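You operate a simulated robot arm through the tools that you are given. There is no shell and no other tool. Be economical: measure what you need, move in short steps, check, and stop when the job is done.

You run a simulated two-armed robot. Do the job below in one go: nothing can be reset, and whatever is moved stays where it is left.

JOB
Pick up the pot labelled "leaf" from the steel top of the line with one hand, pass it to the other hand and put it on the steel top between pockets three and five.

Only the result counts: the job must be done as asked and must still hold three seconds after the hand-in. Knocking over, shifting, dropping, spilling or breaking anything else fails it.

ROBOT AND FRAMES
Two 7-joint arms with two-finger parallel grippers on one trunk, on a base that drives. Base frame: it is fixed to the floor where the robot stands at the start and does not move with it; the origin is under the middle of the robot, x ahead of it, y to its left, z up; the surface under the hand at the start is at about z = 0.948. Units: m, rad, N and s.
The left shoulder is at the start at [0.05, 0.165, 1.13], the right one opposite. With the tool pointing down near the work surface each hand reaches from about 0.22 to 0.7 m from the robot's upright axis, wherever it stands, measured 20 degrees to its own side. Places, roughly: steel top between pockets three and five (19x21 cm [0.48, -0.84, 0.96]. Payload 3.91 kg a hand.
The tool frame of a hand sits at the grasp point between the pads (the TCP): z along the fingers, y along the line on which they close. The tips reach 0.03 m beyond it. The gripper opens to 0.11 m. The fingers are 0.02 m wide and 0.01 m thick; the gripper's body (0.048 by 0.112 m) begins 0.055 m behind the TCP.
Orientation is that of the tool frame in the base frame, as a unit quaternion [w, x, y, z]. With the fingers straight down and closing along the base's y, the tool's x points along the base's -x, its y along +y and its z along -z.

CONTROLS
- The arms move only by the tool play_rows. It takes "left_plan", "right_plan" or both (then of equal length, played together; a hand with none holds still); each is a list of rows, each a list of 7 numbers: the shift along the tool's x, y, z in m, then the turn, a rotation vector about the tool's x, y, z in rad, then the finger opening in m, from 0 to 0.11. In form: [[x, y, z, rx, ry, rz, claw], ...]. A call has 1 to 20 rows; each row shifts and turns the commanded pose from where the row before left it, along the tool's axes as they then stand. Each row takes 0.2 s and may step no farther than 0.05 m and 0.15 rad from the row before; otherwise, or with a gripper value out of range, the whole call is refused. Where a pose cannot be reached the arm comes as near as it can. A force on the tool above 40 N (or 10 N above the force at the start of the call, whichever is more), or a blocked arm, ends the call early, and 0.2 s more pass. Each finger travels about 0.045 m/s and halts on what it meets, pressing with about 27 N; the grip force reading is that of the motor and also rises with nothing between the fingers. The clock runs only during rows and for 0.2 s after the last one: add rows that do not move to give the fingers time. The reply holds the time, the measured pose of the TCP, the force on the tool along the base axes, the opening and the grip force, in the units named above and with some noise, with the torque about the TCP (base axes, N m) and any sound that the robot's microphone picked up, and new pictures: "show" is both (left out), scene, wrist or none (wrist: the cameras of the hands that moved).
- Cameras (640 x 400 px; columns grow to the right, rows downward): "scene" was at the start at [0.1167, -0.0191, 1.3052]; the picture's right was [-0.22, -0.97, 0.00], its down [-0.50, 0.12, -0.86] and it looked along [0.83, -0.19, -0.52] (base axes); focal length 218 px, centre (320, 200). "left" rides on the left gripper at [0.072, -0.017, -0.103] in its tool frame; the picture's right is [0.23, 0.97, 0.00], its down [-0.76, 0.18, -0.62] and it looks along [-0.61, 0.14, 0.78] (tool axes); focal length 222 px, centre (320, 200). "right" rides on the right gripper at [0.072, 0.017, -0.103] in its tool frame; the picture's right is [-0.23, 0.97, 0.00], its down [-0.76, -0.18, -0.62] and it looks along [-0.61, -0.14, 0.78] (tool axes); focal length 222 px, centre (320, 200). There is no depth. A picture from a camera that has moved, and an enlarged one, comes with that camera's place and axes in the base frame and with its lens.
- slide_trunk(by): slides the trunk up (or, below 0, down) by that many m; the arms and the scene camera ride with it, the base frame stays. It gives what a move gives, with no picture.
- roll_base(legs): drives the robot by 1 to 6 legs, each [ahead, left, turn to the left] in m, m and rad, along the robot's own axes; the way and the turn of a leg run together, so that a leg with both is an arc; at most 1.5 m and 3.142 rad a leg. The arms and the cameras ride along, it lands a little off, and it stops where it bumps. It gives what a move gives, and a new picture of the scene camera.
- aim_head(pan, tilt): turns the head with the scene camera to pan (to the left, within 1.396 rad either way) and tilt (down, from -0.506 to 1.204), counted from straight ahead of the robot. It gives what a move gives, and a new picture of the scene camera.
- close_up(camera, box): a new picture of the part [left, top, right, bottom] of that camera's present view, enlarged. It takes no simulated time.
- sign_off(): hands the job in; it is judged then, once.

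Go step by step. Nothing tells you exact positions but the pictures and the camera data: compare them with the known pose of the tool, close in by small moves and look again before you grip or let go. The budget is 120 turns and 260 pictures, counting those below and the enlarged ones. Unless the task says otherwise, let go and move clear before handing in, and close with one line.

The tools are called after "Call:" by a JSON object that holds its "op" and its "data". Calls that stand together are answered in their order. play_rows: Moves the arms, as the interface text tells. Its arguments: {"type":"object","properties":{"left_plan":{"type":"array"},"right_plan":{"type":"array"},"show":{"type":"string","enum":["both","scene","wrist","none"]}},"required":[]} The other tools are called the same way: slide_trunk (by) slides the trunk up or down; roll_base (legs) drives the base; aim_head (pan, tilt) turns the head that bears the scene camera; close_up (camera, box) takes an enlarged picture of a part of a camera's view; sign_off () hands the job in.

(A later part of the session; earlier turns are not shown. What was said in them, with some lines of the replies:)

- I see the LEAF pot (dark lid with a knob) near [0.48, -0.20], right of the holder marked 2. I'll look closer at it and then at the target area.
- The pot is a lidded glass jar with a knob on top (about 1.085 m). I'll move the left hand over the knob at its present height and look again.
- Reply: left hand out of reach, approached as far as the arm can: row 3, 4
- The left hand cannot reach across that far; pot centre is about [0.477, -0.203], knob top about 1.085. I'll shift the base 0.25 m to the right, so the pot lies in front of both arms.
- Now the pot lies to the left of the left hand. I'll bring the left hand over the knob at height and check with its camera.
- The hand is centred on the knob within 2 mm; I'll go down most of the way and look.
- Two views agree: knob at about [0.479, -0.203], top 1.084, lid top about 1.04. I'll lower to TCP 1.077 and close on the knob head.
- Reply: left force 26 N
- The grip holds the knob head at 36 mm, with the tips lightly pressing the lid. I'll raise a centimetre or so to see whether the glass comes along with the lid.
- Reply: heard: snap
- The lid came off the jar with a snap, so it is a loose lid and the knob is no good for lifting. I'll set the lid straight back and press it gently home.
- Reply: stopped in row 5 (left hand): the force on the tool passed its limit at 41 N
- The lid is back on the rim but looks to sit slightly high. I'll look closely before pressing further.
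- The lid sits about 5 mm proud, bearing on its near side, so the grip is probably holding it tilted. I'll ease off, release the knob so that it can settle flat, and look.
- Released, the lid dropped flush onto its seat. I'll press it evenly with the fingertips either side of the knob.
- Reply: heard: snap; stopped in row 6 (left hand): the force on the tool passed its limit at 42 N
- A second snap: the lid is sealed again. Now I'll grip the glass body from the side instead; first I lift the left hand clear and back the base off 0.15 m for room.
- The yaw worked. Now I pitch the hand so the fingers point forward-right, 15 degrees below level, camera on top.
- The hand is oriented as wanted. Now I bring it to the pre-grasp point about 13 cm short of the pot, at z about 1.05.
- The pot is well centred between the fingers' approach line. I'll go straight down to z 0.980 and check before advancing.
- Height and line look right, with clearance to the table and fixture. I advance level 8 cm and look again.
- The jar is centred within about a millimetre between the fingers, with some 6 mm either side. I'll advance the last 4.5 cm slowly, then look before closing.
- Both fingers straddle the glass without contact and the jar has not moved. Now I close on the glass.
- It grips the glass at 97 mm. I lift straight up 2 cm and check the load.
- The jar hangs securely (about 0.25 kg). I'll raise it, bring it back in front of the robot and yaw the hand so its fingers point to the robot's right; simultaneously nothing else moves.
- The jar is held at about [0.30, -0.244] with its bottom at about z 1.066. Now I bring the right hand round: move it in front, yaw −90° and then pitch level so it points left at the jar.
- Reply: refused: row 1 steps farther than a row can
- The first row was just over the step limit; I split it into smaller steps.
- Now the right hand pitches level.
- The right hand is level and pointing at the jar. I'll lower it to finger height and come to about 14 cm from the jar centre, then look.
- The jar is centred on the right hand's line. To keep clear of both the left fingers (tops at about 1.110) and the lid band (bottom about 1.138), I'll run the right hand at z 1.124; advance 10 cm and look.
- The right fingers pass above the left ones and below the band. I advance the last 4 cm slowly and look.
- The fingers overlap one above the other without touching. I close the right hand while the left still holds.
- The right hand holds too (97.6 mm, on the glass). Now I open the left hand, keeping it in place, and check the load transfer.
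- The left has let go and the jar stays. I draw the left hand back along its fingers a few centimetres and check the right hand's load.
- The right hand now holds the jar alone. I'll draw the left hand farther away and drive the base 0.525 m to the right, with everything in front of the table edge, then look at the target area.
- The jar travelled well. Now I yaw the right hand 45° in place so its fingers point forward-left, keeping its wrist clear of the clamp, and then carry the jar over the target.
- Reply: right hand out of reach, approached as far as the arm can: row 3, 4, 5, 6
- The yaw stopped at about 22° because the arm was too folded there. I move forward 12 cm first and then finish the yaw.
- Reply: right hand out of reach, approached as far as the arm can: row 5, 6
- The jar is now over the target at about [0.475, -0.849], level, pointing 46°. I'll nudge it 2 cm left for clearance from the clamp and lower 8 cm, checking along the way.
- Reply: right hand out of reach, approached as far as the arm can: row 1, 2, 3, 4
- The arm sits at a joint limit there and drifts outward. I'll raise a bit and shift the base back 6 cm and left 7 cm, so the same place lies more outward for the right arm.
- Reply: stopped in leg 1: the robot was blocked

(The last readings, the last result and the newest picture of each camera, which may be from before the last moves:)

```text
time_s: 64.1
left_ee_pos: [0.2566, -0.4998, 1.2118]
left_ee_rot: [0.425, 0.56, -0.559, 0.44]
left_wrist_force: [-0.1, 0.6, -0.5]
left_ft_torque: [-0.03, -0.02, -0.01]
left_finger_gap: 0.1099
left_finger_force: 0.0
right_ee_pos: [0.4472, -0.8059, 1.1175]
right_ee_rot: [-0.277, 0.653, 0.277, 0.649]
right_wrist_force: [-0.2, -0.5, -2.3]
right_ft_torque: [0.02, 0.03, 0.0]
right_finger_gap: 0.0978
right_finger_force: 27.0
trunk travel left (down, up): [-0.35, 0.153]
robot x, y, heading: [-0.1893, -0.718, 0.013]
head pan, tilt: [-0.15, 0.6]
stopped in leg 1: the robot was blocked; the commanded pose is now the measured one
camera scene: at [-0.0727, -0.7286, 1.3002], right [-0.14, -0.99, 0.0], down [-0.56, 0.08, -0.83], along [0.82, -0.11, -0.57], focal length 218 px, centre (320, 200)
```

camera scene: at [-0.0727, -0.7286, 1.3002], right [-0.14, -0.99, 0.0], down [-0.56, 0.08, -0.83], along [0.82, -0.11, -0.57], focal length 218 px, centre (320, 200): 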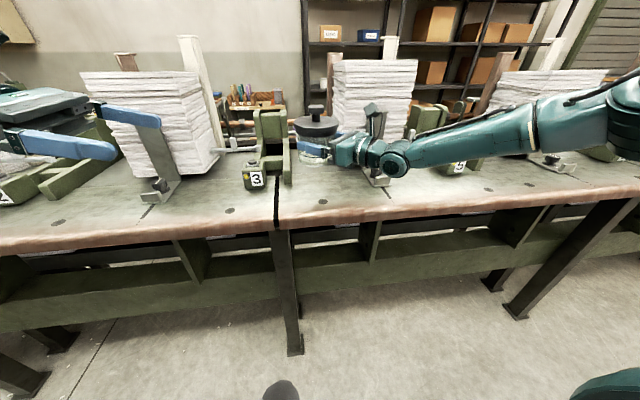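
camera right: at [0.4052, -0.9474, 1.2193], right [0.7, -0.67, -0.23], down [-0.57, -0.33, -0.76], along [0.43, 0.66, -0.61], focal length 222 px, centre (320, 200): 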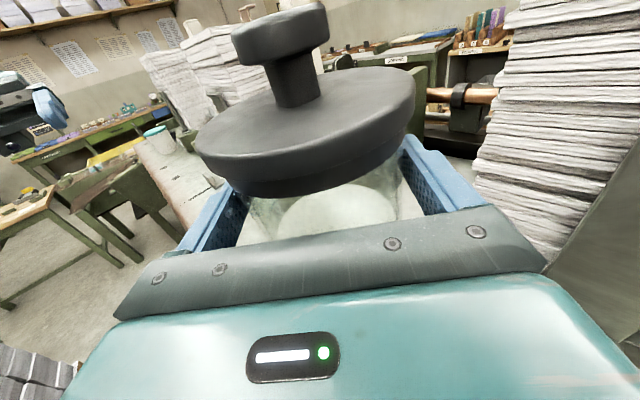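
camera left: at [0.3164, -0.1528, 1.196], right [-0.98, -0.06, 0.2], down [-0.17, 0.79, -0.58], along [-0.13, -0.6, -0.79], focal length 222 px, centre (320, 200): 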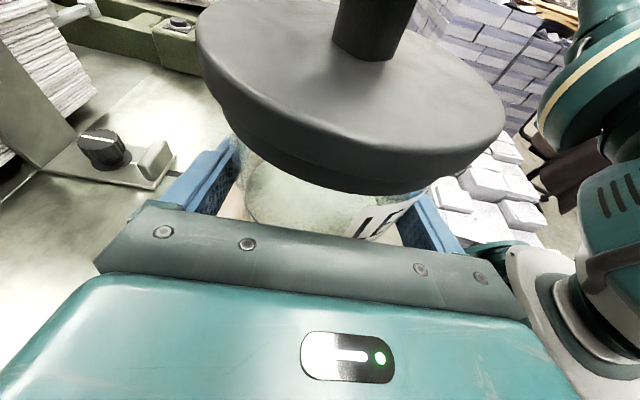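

The base was blocked after about 4 cm back. I'll look round to see what it touched.

Call:
{"op": "aim_head", "data": {"pan": 1.39, "tilt": 0.6}}

Call:
{"op": "aim_head", "data": {"pan": -1.39, "tilt": 0.6}}

```text
time_s: 65.8
left_ee_pos: [0.2557, -0.4994, 1.2119]
left_ee_rot: [0.426, 0.559, -0.559, 0.44]
left_wrist_force: [-0.8, -0.8, -0.3]
left_ft_torque: [0.0, 0.0, 0.0]
left_finger_gap: 0.1098
left_finger_force: 0.1
right_ee_pos: [0.4478, -0.8064, 1.1184]
right_ee_rot: [-0.277, 0.653, 0.277, 0.648]
right_wrist_force: [-0.3, 0.0, -2.7]
right_ft_torque: [-0.02, 0.01, 0.03]
right_finger_gap: 0.0977
right_finger_force: 26.7
trunk travel left (down, up): [-0.35, 0.153]
robot x, y, heading: [-0.1905, -0.7183, 0.015]
head pan, tilt: [1.389, 0.6]
camera scene: at [-0.1449, -0.6291, 1.3002], right [0.99, -0.17, 0.0], down [-0.1, -0.56, -0.83], along [0.14, 0.81, -0.56], focal length 218 px, centre (320, 200)
```

scene: 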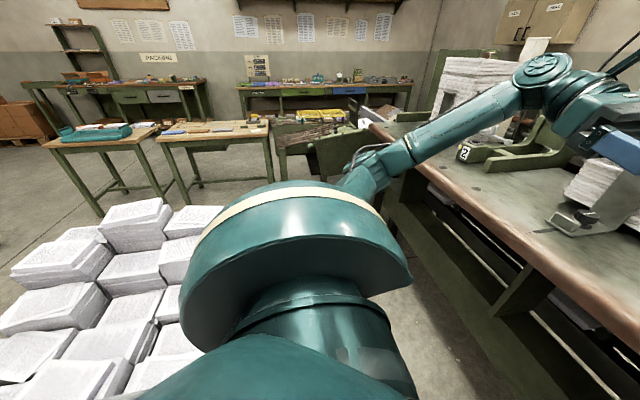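

```text
time_s: 68.2
left_ee_pos: [0.2549, -0.5001, 1.213]
left_ee_rot: [0.425, 0.56, -0.558, 0.44]
left_wrist_force: [-0.6, -0.6, -0.2]
left_ft_torque: [0.0, -0.01, 0.0]
left_finger_gap: 0.1098
left_finger_force: 0.1
right_ee_pos: [0.4491, -0.8056, 1.1181]
right_ee_rot: [-0.276, 0.653, 0.276, 0.649]
right_wrist_force: [-0.6, -0.2, -2.0]
right_ft_torque: [-0.04, 0.03, 0.02]
right_finger_gap: 0.0975
right_finger_force: 26.9
trunk travel left (down, up): [-0.35, 0.153]
robot x, y, heading: [-0.192, -0.7209, 0.008]
head pan, tilt: [-1.389, 0.6]
camera scene: at [-0.143, -0.8029, 1.3002], right [-0.98, -0.19, 0.0], down [-0.11, 0.55, -0.83], along [0.16, -0.81, -0.56], focal length 218 px, centre (320, 200)
```

scene: 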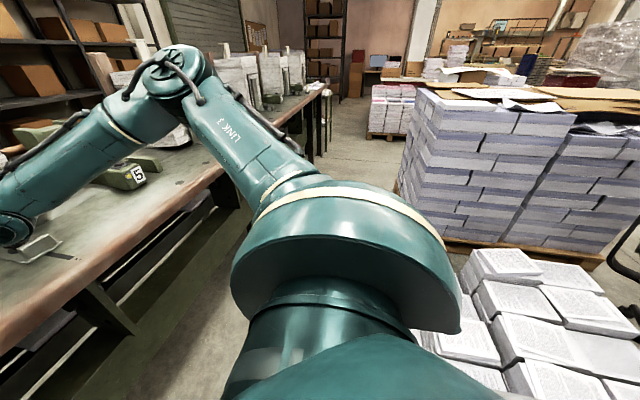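

A pallet of paper stands right behind the base; it only touched and stopped. I move 2.5 cm forward off it and will not back up again.

Call:
{"op": "roll_base", "data": {"legs": [[0.025, 0, 0]]}}

Call:
{"op": "aim_head", "data": {"pan": -0.25, "tilt": 0.6}}

```text
time_s: 69.0
left_ee_pos: [0.281, -0.4994, 1.2124]
left_ee_rot: [0.424, 0.561, -0.558, 0.44]
left_wrist_force: [0.2, 0.4, -0.9]
left_ft_torque: [0.04, 0.02, -0.03]
left_finger_gap: 0.1101
left_finger_force: 0.1
right_ee_pos: [0.4716, -0.8062, 1.1182]
right_ee_rot: [-0.276, 0.653, 0.276, 0.649]
right_wrist_force: [-0.5, 0.6, -2.6]
right_ft_torque: [-0.03, 0.02, 0.0]
right_finger_gap: 0.0977
right_finger_force: 27.5
trunk travel left (down, up): [-0.35, 0.153]
robot x, y, heading: [-0.1663, -0.7154, 0.012]
head pan, tilt: [-1.389, 0.6]
camera scene: at [-0.118, -0.8026, 1.3001], right [-0.98, -0.19, 0.0], down [-0.11, 0.55, -0.82], along [0.16, -0.81, -0.57], focal length 218 px, centre (320, 200)
```

scene: 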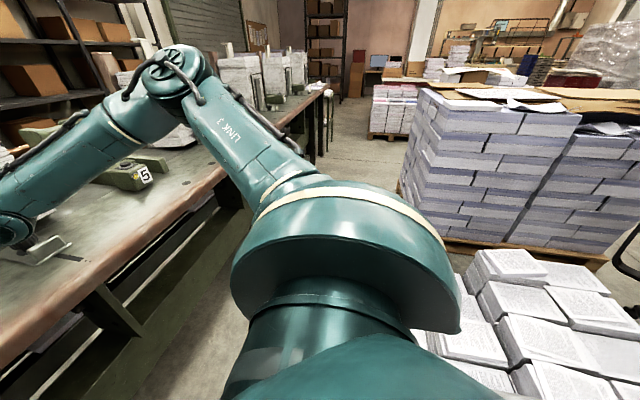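

```text
time_s: 70.4
left_ee_pos: [0.2807, -0.4989, 1.2131]
left_ee_rot: [0.425, 0.561, -0.559, 0.439]
left_wrist_force: [1.3, -0.1, 0.5]
left_ft_torque: [0.01, -0.01, 0.04]
left_finger_gap: 0.1102
left_finger_force: 0.0
right_ee_pos: [0.4713, -0.8058, 1.1178]
right_ee_rot: [-0.276, 0.653, 0.277, 0.649]
right_wrist_force: [-0.7, -0.6, -3.3]
right_ft_torque: [-0.01, 0.02, 0.01]
right_finger_gap: 0.0974
right_finger_force: 26.9
trunk travel left (down, up): [-0.35, 0.153]
robot x, y, heading: [-0.1671, -0.7167, 0.009]
head pan, tilt: [-0.25, 0.6]
camera scene: at [-0.0501, -0.7369, 1.3001], right [-0.24, -0.97, 0.0], down [-0.55, 0.13, -0.82], along [0.8, -0.2, -0.57], focal length 218 px, centre (320, 200)
```

scene: 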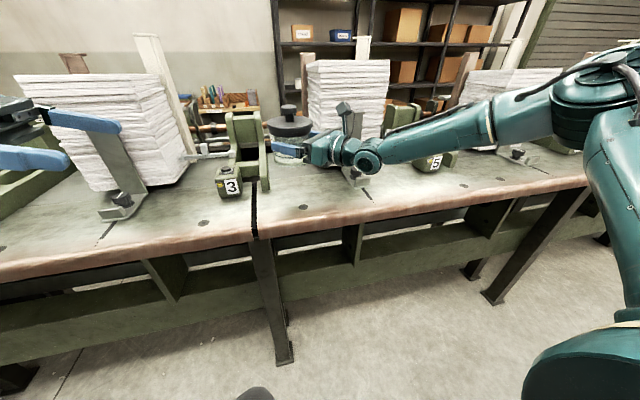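

The jar is at about [0.484, -0.793], bottom 1.06. I shift it to [0.475, -0.83] and lower 4 cm to see whether this pose is within reach.

Call:
{"op": "play_rows", "data": {"right_plan": [[0, 0.0095, -0.0165, 0, 0, 0, 0.07], [0, 0.0095, -0.0165, 0, 0, 0, 0.07], [-0.02, 0, 0, 0, 0, 0, 0.07], [-0.02, 0, 0, 0, 0, 0, 0.07], [0, 0, 0, 0, 0, 0, 0.07]], "show": "none"}}

Call:
{"op": "close_up", "data": {"camera": "scene", "box": [220, 80, 420, 220]}}

```text
time_s: 71.6
left_ee_pos: [0.28, -0.4982, 1.2122]
left_ee_rot: [0.425, 0.56, -0.558, 0.44]
left_wrist_force: [0.5, -0.3, -0.3]
left_ft_torque: [0.03, 0.01, 0.03]
left_finger_gap: 0.1101
left_finger_force: 0.1
right_ee_pos: [0.4608, -0.842, 1.0794]
right_ee_rot: [-0.276, 0.653, 0.276, 0.649]
right_wrist_force: [0.5, -0.5, -2.6]
right_ft_torque: [-0.03, 0.07, 0.01]
right_finger_gap: 0.0978
right_finger_force: 26.6
trunk travel left (down, up): [-0.35, 0.153]
robot x, y, heading: [-0.1663, -0.7188, 0.008]
head pan, tilt: [-0.25, 0.6]
```

```text
2.86 times, centred on (320, 150) of scene
camera zoom: at [-0.0501, -0.7368, 1.3002], right [-0.24, -0.97, 0.0], down [-0.55, 0.13, -0.82], along [0.8, -0.2, -0.57], focal length 624 px, centre (320, 343)
```

zoom: 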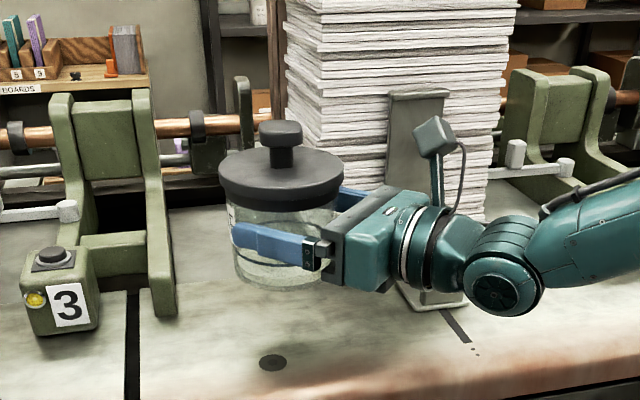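

Within reach now, and the wrist stays clear of the clamp. I lower 6 cm and look.

Call:
{"op": "play_rows", "data": {"right_plan": [[-0.02, 0, 0, 0, 0, 0, 0.07], [-0.02, 0, 0, 0, 0, 0, 0.07], [-0.02, 0, 0, 0, 0, 0, 0.07], [0, 0, 0, 0, 0, 0, 0.07], [0, 0, 0, 0, 0, 0, 0.07]], "show": "wrist"}}

Call:
{"op": "close_up", "data": {"camera": "scene", "box": [220, 90, 420, 230]}}

```text
time_s: 72.8
left_ee_pos: [0.2795, -0.4989, 1.2135]
left_ee_rot: [0.425, 0.56, -0.558, 0.44]
left_wrist_force: [-0.6, 0.4, -0.3]
left_ft_torque: [0.01, 0.02, 0.02]
left_finger_gap: 0.1102
left_finger_force: 0.1
right_ee_pos: [0.4591, -0.8457, 1.0209]
right_ee_rot: [-0.277, 0.652, 0.277, 0.649]
right_wrist_force: [-0.3, -0.1, -1.6]
right_ft_torque: [-0.05, 0.02, 0.0]
right_finger_gap: 0.098
right_finger_force: 26.6
right hand out of reach, approached as far as the arm can: row 3
trunk travel left (down, up): [-0.35, 0.153]
robot x, y, heading: [-0.1648, -0.7183, 0.014]
head pan, tilt: [-0.25, 0.6]
camera right: at [0.4004, -0.9312, 1.0921], right [0.7, -0.68, -0.23], down [-0.56, -0.33, -0.76], along [0.44, 0.66, -0.61], focal length 222 px, centre (320, 200)
```

right: 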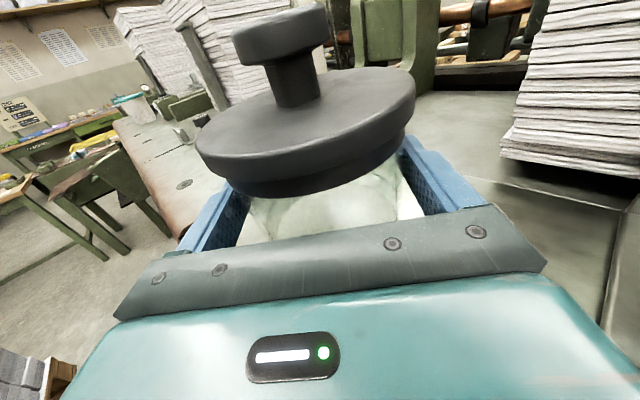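

```text
2.86 times, centred on (320, 160) of scene
camera zoom: at [-0.0501, -0.7368, 1.3001], right [-0.24, -0.97, 0.0], down [-0.55, 0.13, -0.82], along [0.8, -0.2, -0.57], focal length 624 px, centre (320, 314)
```

zoom: 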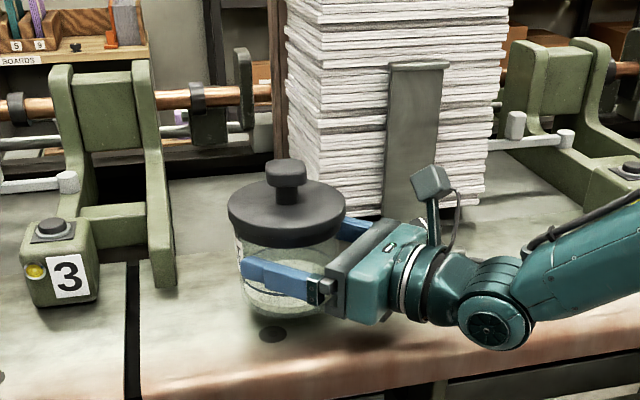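

The arm is again close to its limit, so I'll make the last centimetre and a half with the trunk, in small steps.

Call:
{"op": "slide_trunk", "data": {"by": -0.01}}

Call:
{"op": "close_up", "data": {"camera": "scene", "box": [270, 130, 350, 190]}}

```text
time_s: 73.4
left_ee_pos: [0.2789, -0.4995, 1.2025]
left_ee_rot: [0.426, 0.56, -0.558, 0.44]
left_wrist_force: [-0.6, -0.2, 0.7]
left_ft_torque: [-0.03, -0.01, 0.01]
left_finger_gap: 0.11
left_finger_force: 0.2
right_ee_pos: [0.4601, -0.8448, 1.0097]
right_ee_rot: [-0.277, 0.653, 0.277, 0.649]
right_wrist_force: [-0.6, -0.7, -2.0]
right_ft_torque: [-0.03, 0.0, 0.0]
right_finger_gap: 0.0978
right_finger_force: 27.3
trunk travel left (down, up): [-0.34, 0.163]
robot x, y, heading: [-0.1661, -0.7151, 0.012]
head pan, tilt: [-0.25, 0.6]
```

```text
6.67 times, centred on (310, 160) of scene
camera zoom: at [-0.0503, -0.7368, 1.2901], right [-0.24, -0.97, 0.0], down [-0.55, 0.13, -0.83], along [0.8, -0.2, -0.56], focal length 1455 px, centre (387, 467)
```

zoom: 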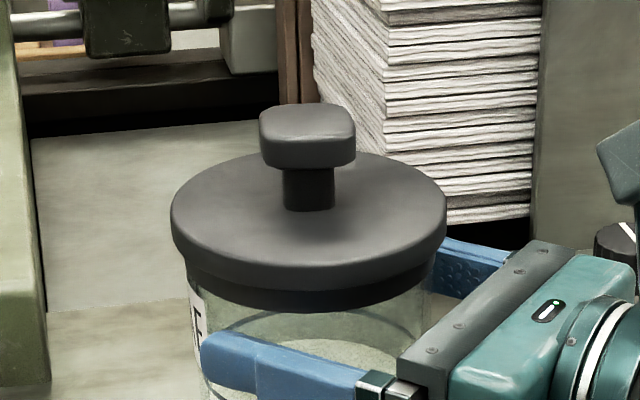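

Still hanging (load −2 N). I go on by 3 mm steps until the table takes the weight.

Call:
{"op": "slide_trunk", "data": {"by": -0.003}}

Call:
{"op": "close_up", "data": {"camera": "scene", "box": [270, 150, 350, 210]}}

```text
time_s: 73.9
left_ee_pos: [0.2801, -0.4987, 1.1987]
left_ee_rot: [0.426, 0.56, -0.559, 0.44]
left_wrist_force: [0.5, -0.5, -0.4]
left_ft_torque: [0.02, 0.0, -0.03]
left_finger_gap: 0.1097
left_finger_force: 0.1
right_ee_pos: [0.4587, -0.845, 1.0067]
right_ee_rot: [-0.276, 0.652, 0.277, 0.649]
right_wrist_force: [0.4, 0.0, -2.4]
right_ft_torque: [-0.01, 0.02, -0.01]
right_finger_gap: 0.0977
right_finger_force: 26.7
trunk travel left (down, up): [-0.337, 0.166]
robot x, y, heading: [-0.1659, -0.7162, 0.006]
head pan, tilt: [-0.25, 0.6]
```

```text
6.67 times, centred on (310, 180) of scene
camera zoom: at [-0.0501, -0.7368, 1.2871], right [-0.24, -0.97, 0.0], down [-0.55, 0.13, -0.82], along [0.8, -0.2, -0.57], focal length 1455 px, centre (387, 333)
```

zoom: 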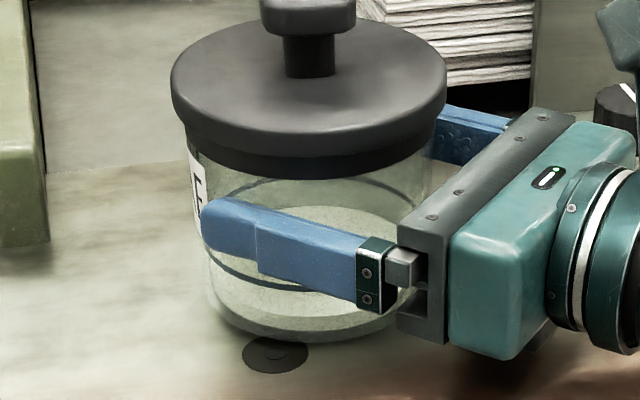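

Not yet touching, but the jar's front would overlap a round stud in the top at about [0.422, -0.809]. I shift the jar 1.8 cm forward first.

Call:
{"op": "play_rows", "data": {"right_plan": [[0, 0.0065, 0.0062, 0, 0, 0, 0.07], [0, 0.0065, 0.0062, 0, 0, 0, 0.07], [0, 0, 0, 0, 0, 0, 0.07]], "show": "none"}}

Call:
{"op": "close_up", "data": {"camera": "scene", "box": [270, 150, 350, 210]}}

```text
time_s: 74.7
left_ee_pos: [0.2803, -0.4989, 1.1996]
left_ee_rot: [0.424, 0.561, -0.558, 0.44]
left_wrist_force: [0.1, 0.1, 0.0]
left_ft_torque: [0.01, 0.02, -0.01]
left_finger_gap: 0.1099
left_finger_force: 0.2
right_ee_pos: [0.4705, -0.8492, 1.0142]
right_ee_rot: [-0.277, 0.653, 0.277, 0.648]
right_wrist_force: [0.0, -0.1, -2.1]
right_ft_torque: [0.0, 0.01, 0.02]
right_finger_gap: 0.0977
right_finger_force: 26.8
right hand out of reach, approached as far as the arm can: row 1, 2
trunk travel left (down, up): [-0.337, 0.166]
robot x, y, heading: [-0.1682, -0.7181, 0.006]
head pan, tilt: [-0.25, 0.6]
```

```text
6.67 times, centred on (310, 180) of scene
camera zoom: at [-0.05, -0.7368, 1.2871], right [-0.24, -0.97, 0.0], down [-0.55, 0.13, -0.82], along [0.8, -0.2, -0.57], focal length 1455 px, centre (387, 333)
```

zoom: 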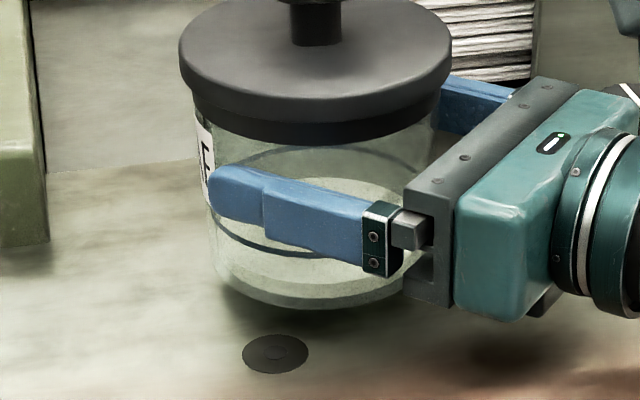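

The jar is at [0.483, -0.836], clear of the stud and about 8 mm up. I lower with the trunk again.

Call:
{"op": "slide_trunk", "data": {"by": -0.008}}

Call:
{"op": "slide_trunk", "data": {"by": -0.003}}

Call:
{"op": "close_up", "data": {"camera": "scene", "box": [270, 150, 350, 210]}}

```text
time_s: 75.3
left_ee_pos: [0.2797, -0.4992, 1.1909]
left_ee_rot: [0.426, 0.56, -0.559, 0.44]
left_wrist_force: [0.2, 0.3, 0.2]
left_ft_torque: [0.01, -0.01, 0.0]
left_finger_gap: 0.1101
left_finger_force: 0.1
right_ee_pos: [0.4713, -0.8495, 1.0057]
right_ee_rot: [-0.276, 0.653, 0.277, 0.648]
right_wrist_force: [0.0, 0.0, -2.5]
right_ft_torque: [-0.04, 0.01, 0.02]
right_finger_gap: 0.0977
right_finger_force: 26.9
trunk travel left (down, up): [-0.329, 0.174]
robot x, y, heading: [-0.1655, -0.7135, 0.011]
head pan, tilt: [-0.25, 0.6]
```

```text
time_s: 75.8
left_ee_pos: [0.2777, -0.4987, 1.189]
left_ee_rot: [0.425, 0.56, -0.559, 0.439]
left_wrist_force: [0.1, 1.0, 0.9]
left_ft_torque: [-0.02, -0.01, 0.0]
left_finger_gap: 0.1098
left_finger_force: 0.1
right_ee_pos: [0.4712, -0.8508, 1.0065]
right_ee_rot: [-0.276, 0.652, 0.277, 0.649]
right_wrist_force: [-0.3, -1.0, 4.2]
right_ft_torque: [-0.07, 0.2, 0.03]
right_finger_gap: 0.0979
right_finger_force: 27.1
trunk travel left (down, up): [-0.326, 0.177]
robot x, y, heading: [-0.1639, -0.7171, 0.009]
head pan, tilt: [-0.25, 0.6]
```

```text
6.67 times, centred on (310, 180) of scene
camera zoom: at [-0.0506, -0.7368, 1.2763], right [-0.24, -0.97, 0.0], down [-0.55, 0.13, -0.83], along [0.8, -0.2, -0.56], focal length 1455 px, centre (387, 333)
```

zoom: 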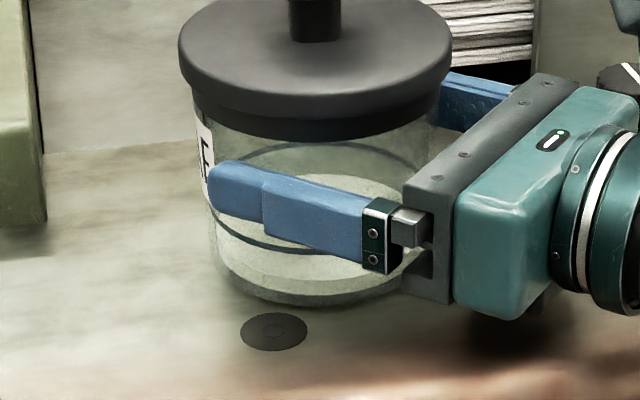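

The table now bears the jar (+4 N). I open the fingers in place and check.

Call:
{"op": "play_rows", "data": {"right_plan": [[0, 0, 0, 0, 0, 0, 0.095], [0, 0, 0, 0, 0, 0, 0.1], [0, 0, 0, 0, 0, 0, 0.105], [0, 0, 0, 0, 0, 0, 0.11], [0, 0, 0, 0, 0, 0, 0.11], [0, 0, 0, 0, 0, 0, 0.11]], "show": "wrist"}}

Call:
{"op": "close_up", "data": {"camera": "scene", "box": [250, 120, 370, 210]}}

```text
time_s: 77.2
left_ee_pos: [0.2803, -0.4995, 1.1893]
left_ee_rot: [0.425, 0.56, -0.559, 0.44]
left_wrist_force: [0.9, -0.1, 0.1]
left_ft_torque: [0.0, 0.01, -0.01]
left_finger_gap: 0.1098
left_finger_force: 0.0
right_ee_pos: [0.469, -0.8496, 1.0044]
right_ee_rot: [-0.276, 0.653, 0.277, 0.649]
right_wrist_force: [0.1, 0.7, 0.6]
right_ft_torque: [0.02, 0.03, 0.04]
right_finger_gap: 0.1099
right_finger_force: 0.1
trunk travel left (down, up): [-0.326, 0.177]
robot x, y, heading: [-0.1678, -0.7175, 0.012]
head pan, tilt: [-0.25, 0.6]
camera right: at [0.4114, -0.9361, 1.0764], right [0.7, -0.68, -0.23], down [-0.56, -0.33, -0.76], along [0.44, 0.66, -0.61], focal length 222 px, centre (320, 200)
```

right: 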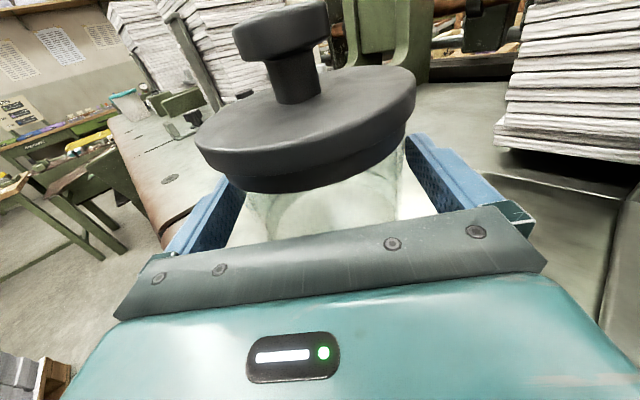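

```text
4.44 times, centred on (310, 165) of scene
camera zoom: at [-0.0503, -0.7367, 1.2762], right [-0.24, -0.97, 0.0], down [-0.55, 0.13, -0.83], along [0.8, -0.2, -0.56], focal length 970 px, centre (364, 356)
```

zoom: 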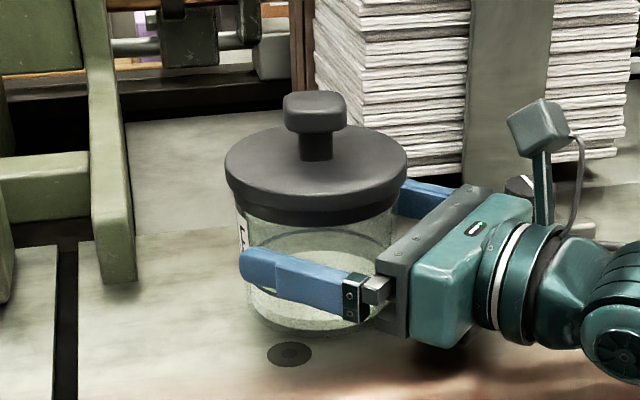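

The jar stands free on the steel top. I withdraw the fingers straight back in small steps, watching for drift.

Call:
{"op": "play_rows", "data": {"right_plan": [[0, 0, -0.008, 0, 0, 0, 0.11], [0, 0, -0.008, 0, 0, 0, 0.11], [0, 0, 0, 0, 0, 0, 0.11]], "show": "none"}}

Call:
{"op": "close_up", "data": {"camera": "scene", "box": [250, 120, 370, 210]}}

```text
time_s: 78.0
left_ee_pos: [0.2798, -0.4995, 1.1883]
left_ee_rot: [0.425, 0.56, -0.559, 0.44]
left_wrist_force: [-0.9, 0.5, -0.1]
left_ft_torque: [-0.01, 0.0, 0.01]
left_finger_gap: 0.1098
left_finger_force: 0.0
right_ee_pos: [0.4596, -0.8602, 1.003]
right_ee_rot: [-0.276, 0.653, 0.277, 0.648]
right_wrist_force: [0.2, 0.7, -1.0]
right_ft_torque: [0.01, -0.01, -0.01]
right_finger_gap: 0.1103
right_finger_force: 0.1
trunk travel left (down, up): [-0.326, 0.177]
robot x, y, heading: [-0.168, -0.7143, 0.015]
head pan, tilt: [-0.25, 0.6]
```

```text
4.44 times, centred on (310, 165) of scene
camera zoom: at [-0.0503, -0.7367, 1.2762], right [-0.24, -0.97, 0.0], down [-0.55, 0.13, -0.83], along [0.8, -0.2, -0.56], focal length 970 px, centre (364, 356)
```

zoom: 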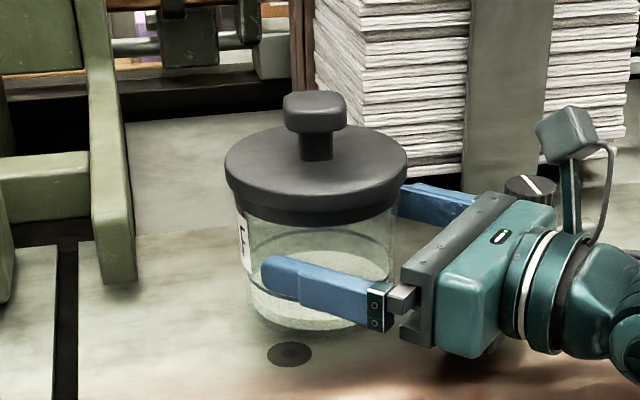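

Withdrawal is clean. I go back 2.5 cm more and check the clearance to the clamp on the right.

Call:
{"op": "play_rows", "data": {"right_plan": [[0, -0.001, -0.009, 0, 0, 0, 0.11], [0, -0.001, -0.009, 0, 0, 0, 0.11], [0, -0.001, -0.007, 0, 0, 0, 0.11], [0, 0, 0, 0, 0, 0, 0.11]], "show": "wrist"}}

Call:
{"op": "close_up", "data": {"camera": "scene", "box": [270, 120, 390, 210]}}

```text
time_s: 79.0
left_ee_pos: [0.2798, -0.4991, 1.1885]
left_ee_rot: [0.424, 0.561, -0.558, 0.44]
left_wrist_force: [0.2, 0.1, -0.7]
left_ft_torque: [0.0, 0.0, -0.02]
left_finger_gap: 0.11
left_finger_force: 0.1
right_ee_pos: [0.439, -0.8773, 1.0033]
right_ee_rot: [-0.277, 0.653, 0.278, 0.648]
right_wrist_force: [0.0, -0.1, -0.4]
right_ft_torque: [-0.01, 0.0, -0.03]
right_finger_gap: 0.1104
right_finger_force: 0.1
trunk travel left (down, up): [-0.326, 0.177]
robot x, y, heading: [-0.1641, -0.7139, 0.01]
head pan, tilt: [-0.25, 0.6]
camera right: at [0.38, -0.9633, 1.0766], right [0.7, -0.68, -0.23], down [-0.56, -0.33, -0.76], along [0.44, 0.66, -0.61], focal length 222 px, centre (320, 200)
```

right: 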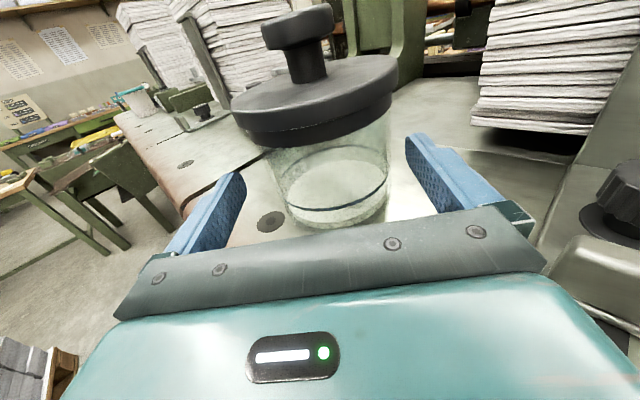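

```text
4.44 times, centred on (330, 165) of scene
camera zoom: at [-0.0503, -0.7367, 1.2762], right [-0.24, -0.97, 0.0], down [-0.55, 0.13, -0.83], along [0.8, -0.2, -0.56], focal length 970 px, centre (276, 356)
```

zoom: 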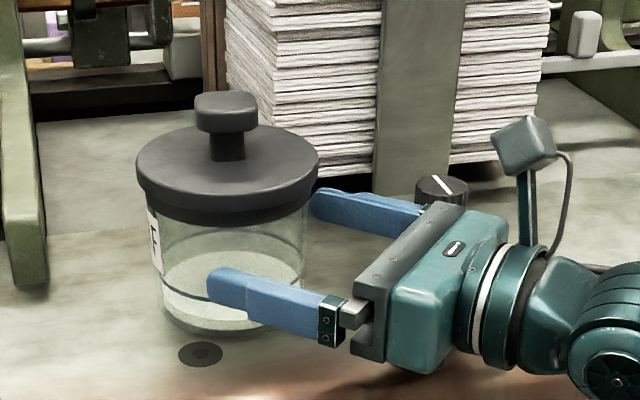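

The clamp lug stays about 2 cm off the hand's edge, parallel to its path. I back out another 7 cm and then lift.

Call:
{"op": "play_rows", "data": {"right_plan": [[0, -0.001, -0.015, 0, 0, 0, 0.11], [0, 0, -0.015, 0, 0, 0, 0.11], [0, 0, -0.02, 0, 0, 0, 0.11], [0, 0, -0.02, 0, 0, 0, 0.11], [0.02, 0, 0, 0, 0, 0, 0.11], [0.03, 0, 0, 0, 0, 0, 0.11], [0.03, 0, 0, 0, 0, 0, 0.11], [0, 0, 0, 0, 0, 0, 0.11]]}}

Call:
{"op": "close_up", "data": {"camera": "scene", "box": [250, 110, 390, 210]}}

```text
time_s: 80.8
left_ee_pos: [0.2798, -0.4988, 1.1885]
left_ee_rot: [0.425, 0.56, -0.559, 0.44]
left_wrist_force: [-0.8, 0.6, 1.2]
left_ft_torque: [0.02, -0.03, -0.01]
left_finger_gap: 0.1098
left_finger_force: 0.1
right_ee_pos: [0.3911, -0.9274, 1.0839]
right_ee_rot: [-0.276, 0.653, 0.277, 0.648]
right_wrist_force: [0.1, 0.6, -0.2]
right_ft_torque: [0.02, 0.0, -0.02]
right_finger_gap: 0.1101
right_finger_force: 0.3
trunk travel left (down, up): [-0.326, 0.177]
robot x, y, heading: [-0.1613, -0.7151, 0.01]
head pan, tilt: [-0.25, 0.6]
camera scene: at [-0.0503, -0.7368, 1.2762], right [-0.24, -0.97, 0.0], down [-0.55, 0.13, -0.83], along [0.8, -0.2, -0.56], focal length 218 px, centre (320, 200)
camera right: at [0.3324, -1.0139, 1.1576], right [0.7, -0.68, -0.23], down [-0.56, -0.33, -0.76], along [0.44, 0.66, -0.61], focal length 222 px, centre (320, 200)
```

scene: 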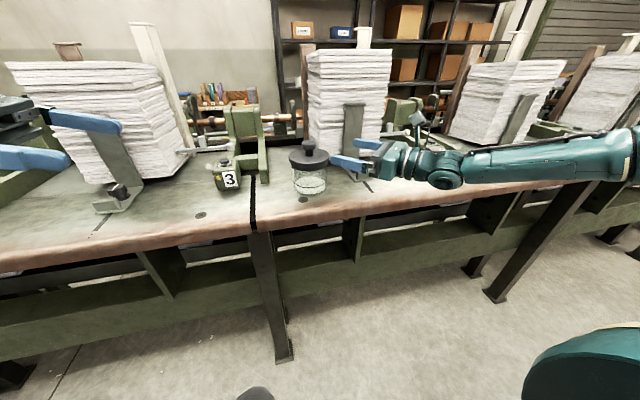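
right: 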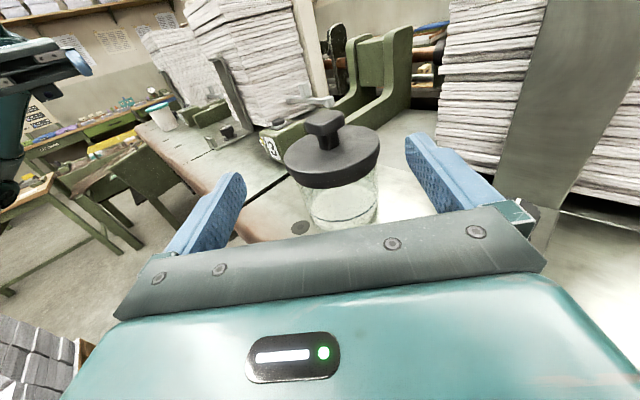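

```text
4.00 times, centred on (320, 160) of scene
camera zoom: at [-0.0503, -0.7368, 1.2762], right [-0.24, -0.97, 0.0], down [-0.55, 0.13, -0.83], along [0.8, -0.2, -0.56], focal length 873 px, centre (320, 360)
```

zoom: 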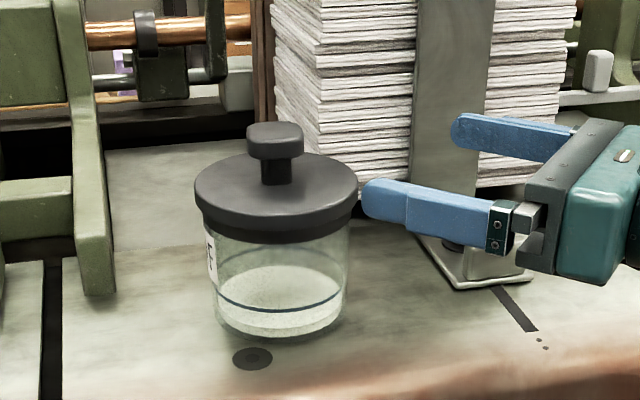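

The jar stands upright, lid on, at about [0.485, -0.835] between pockets three and five, clear of both hands. Handing in.

Call:
{"op": "sign_off", "data": {}}

```text
The job is handed in.
```

The "leaf" pot was picked up with the left hand, passed to the right, and now stands upright with its lid on, on the steel top between pockets three and five. Its lid snapped off on my first grip and was snapped back on, and the base touched the pallet behind it once.
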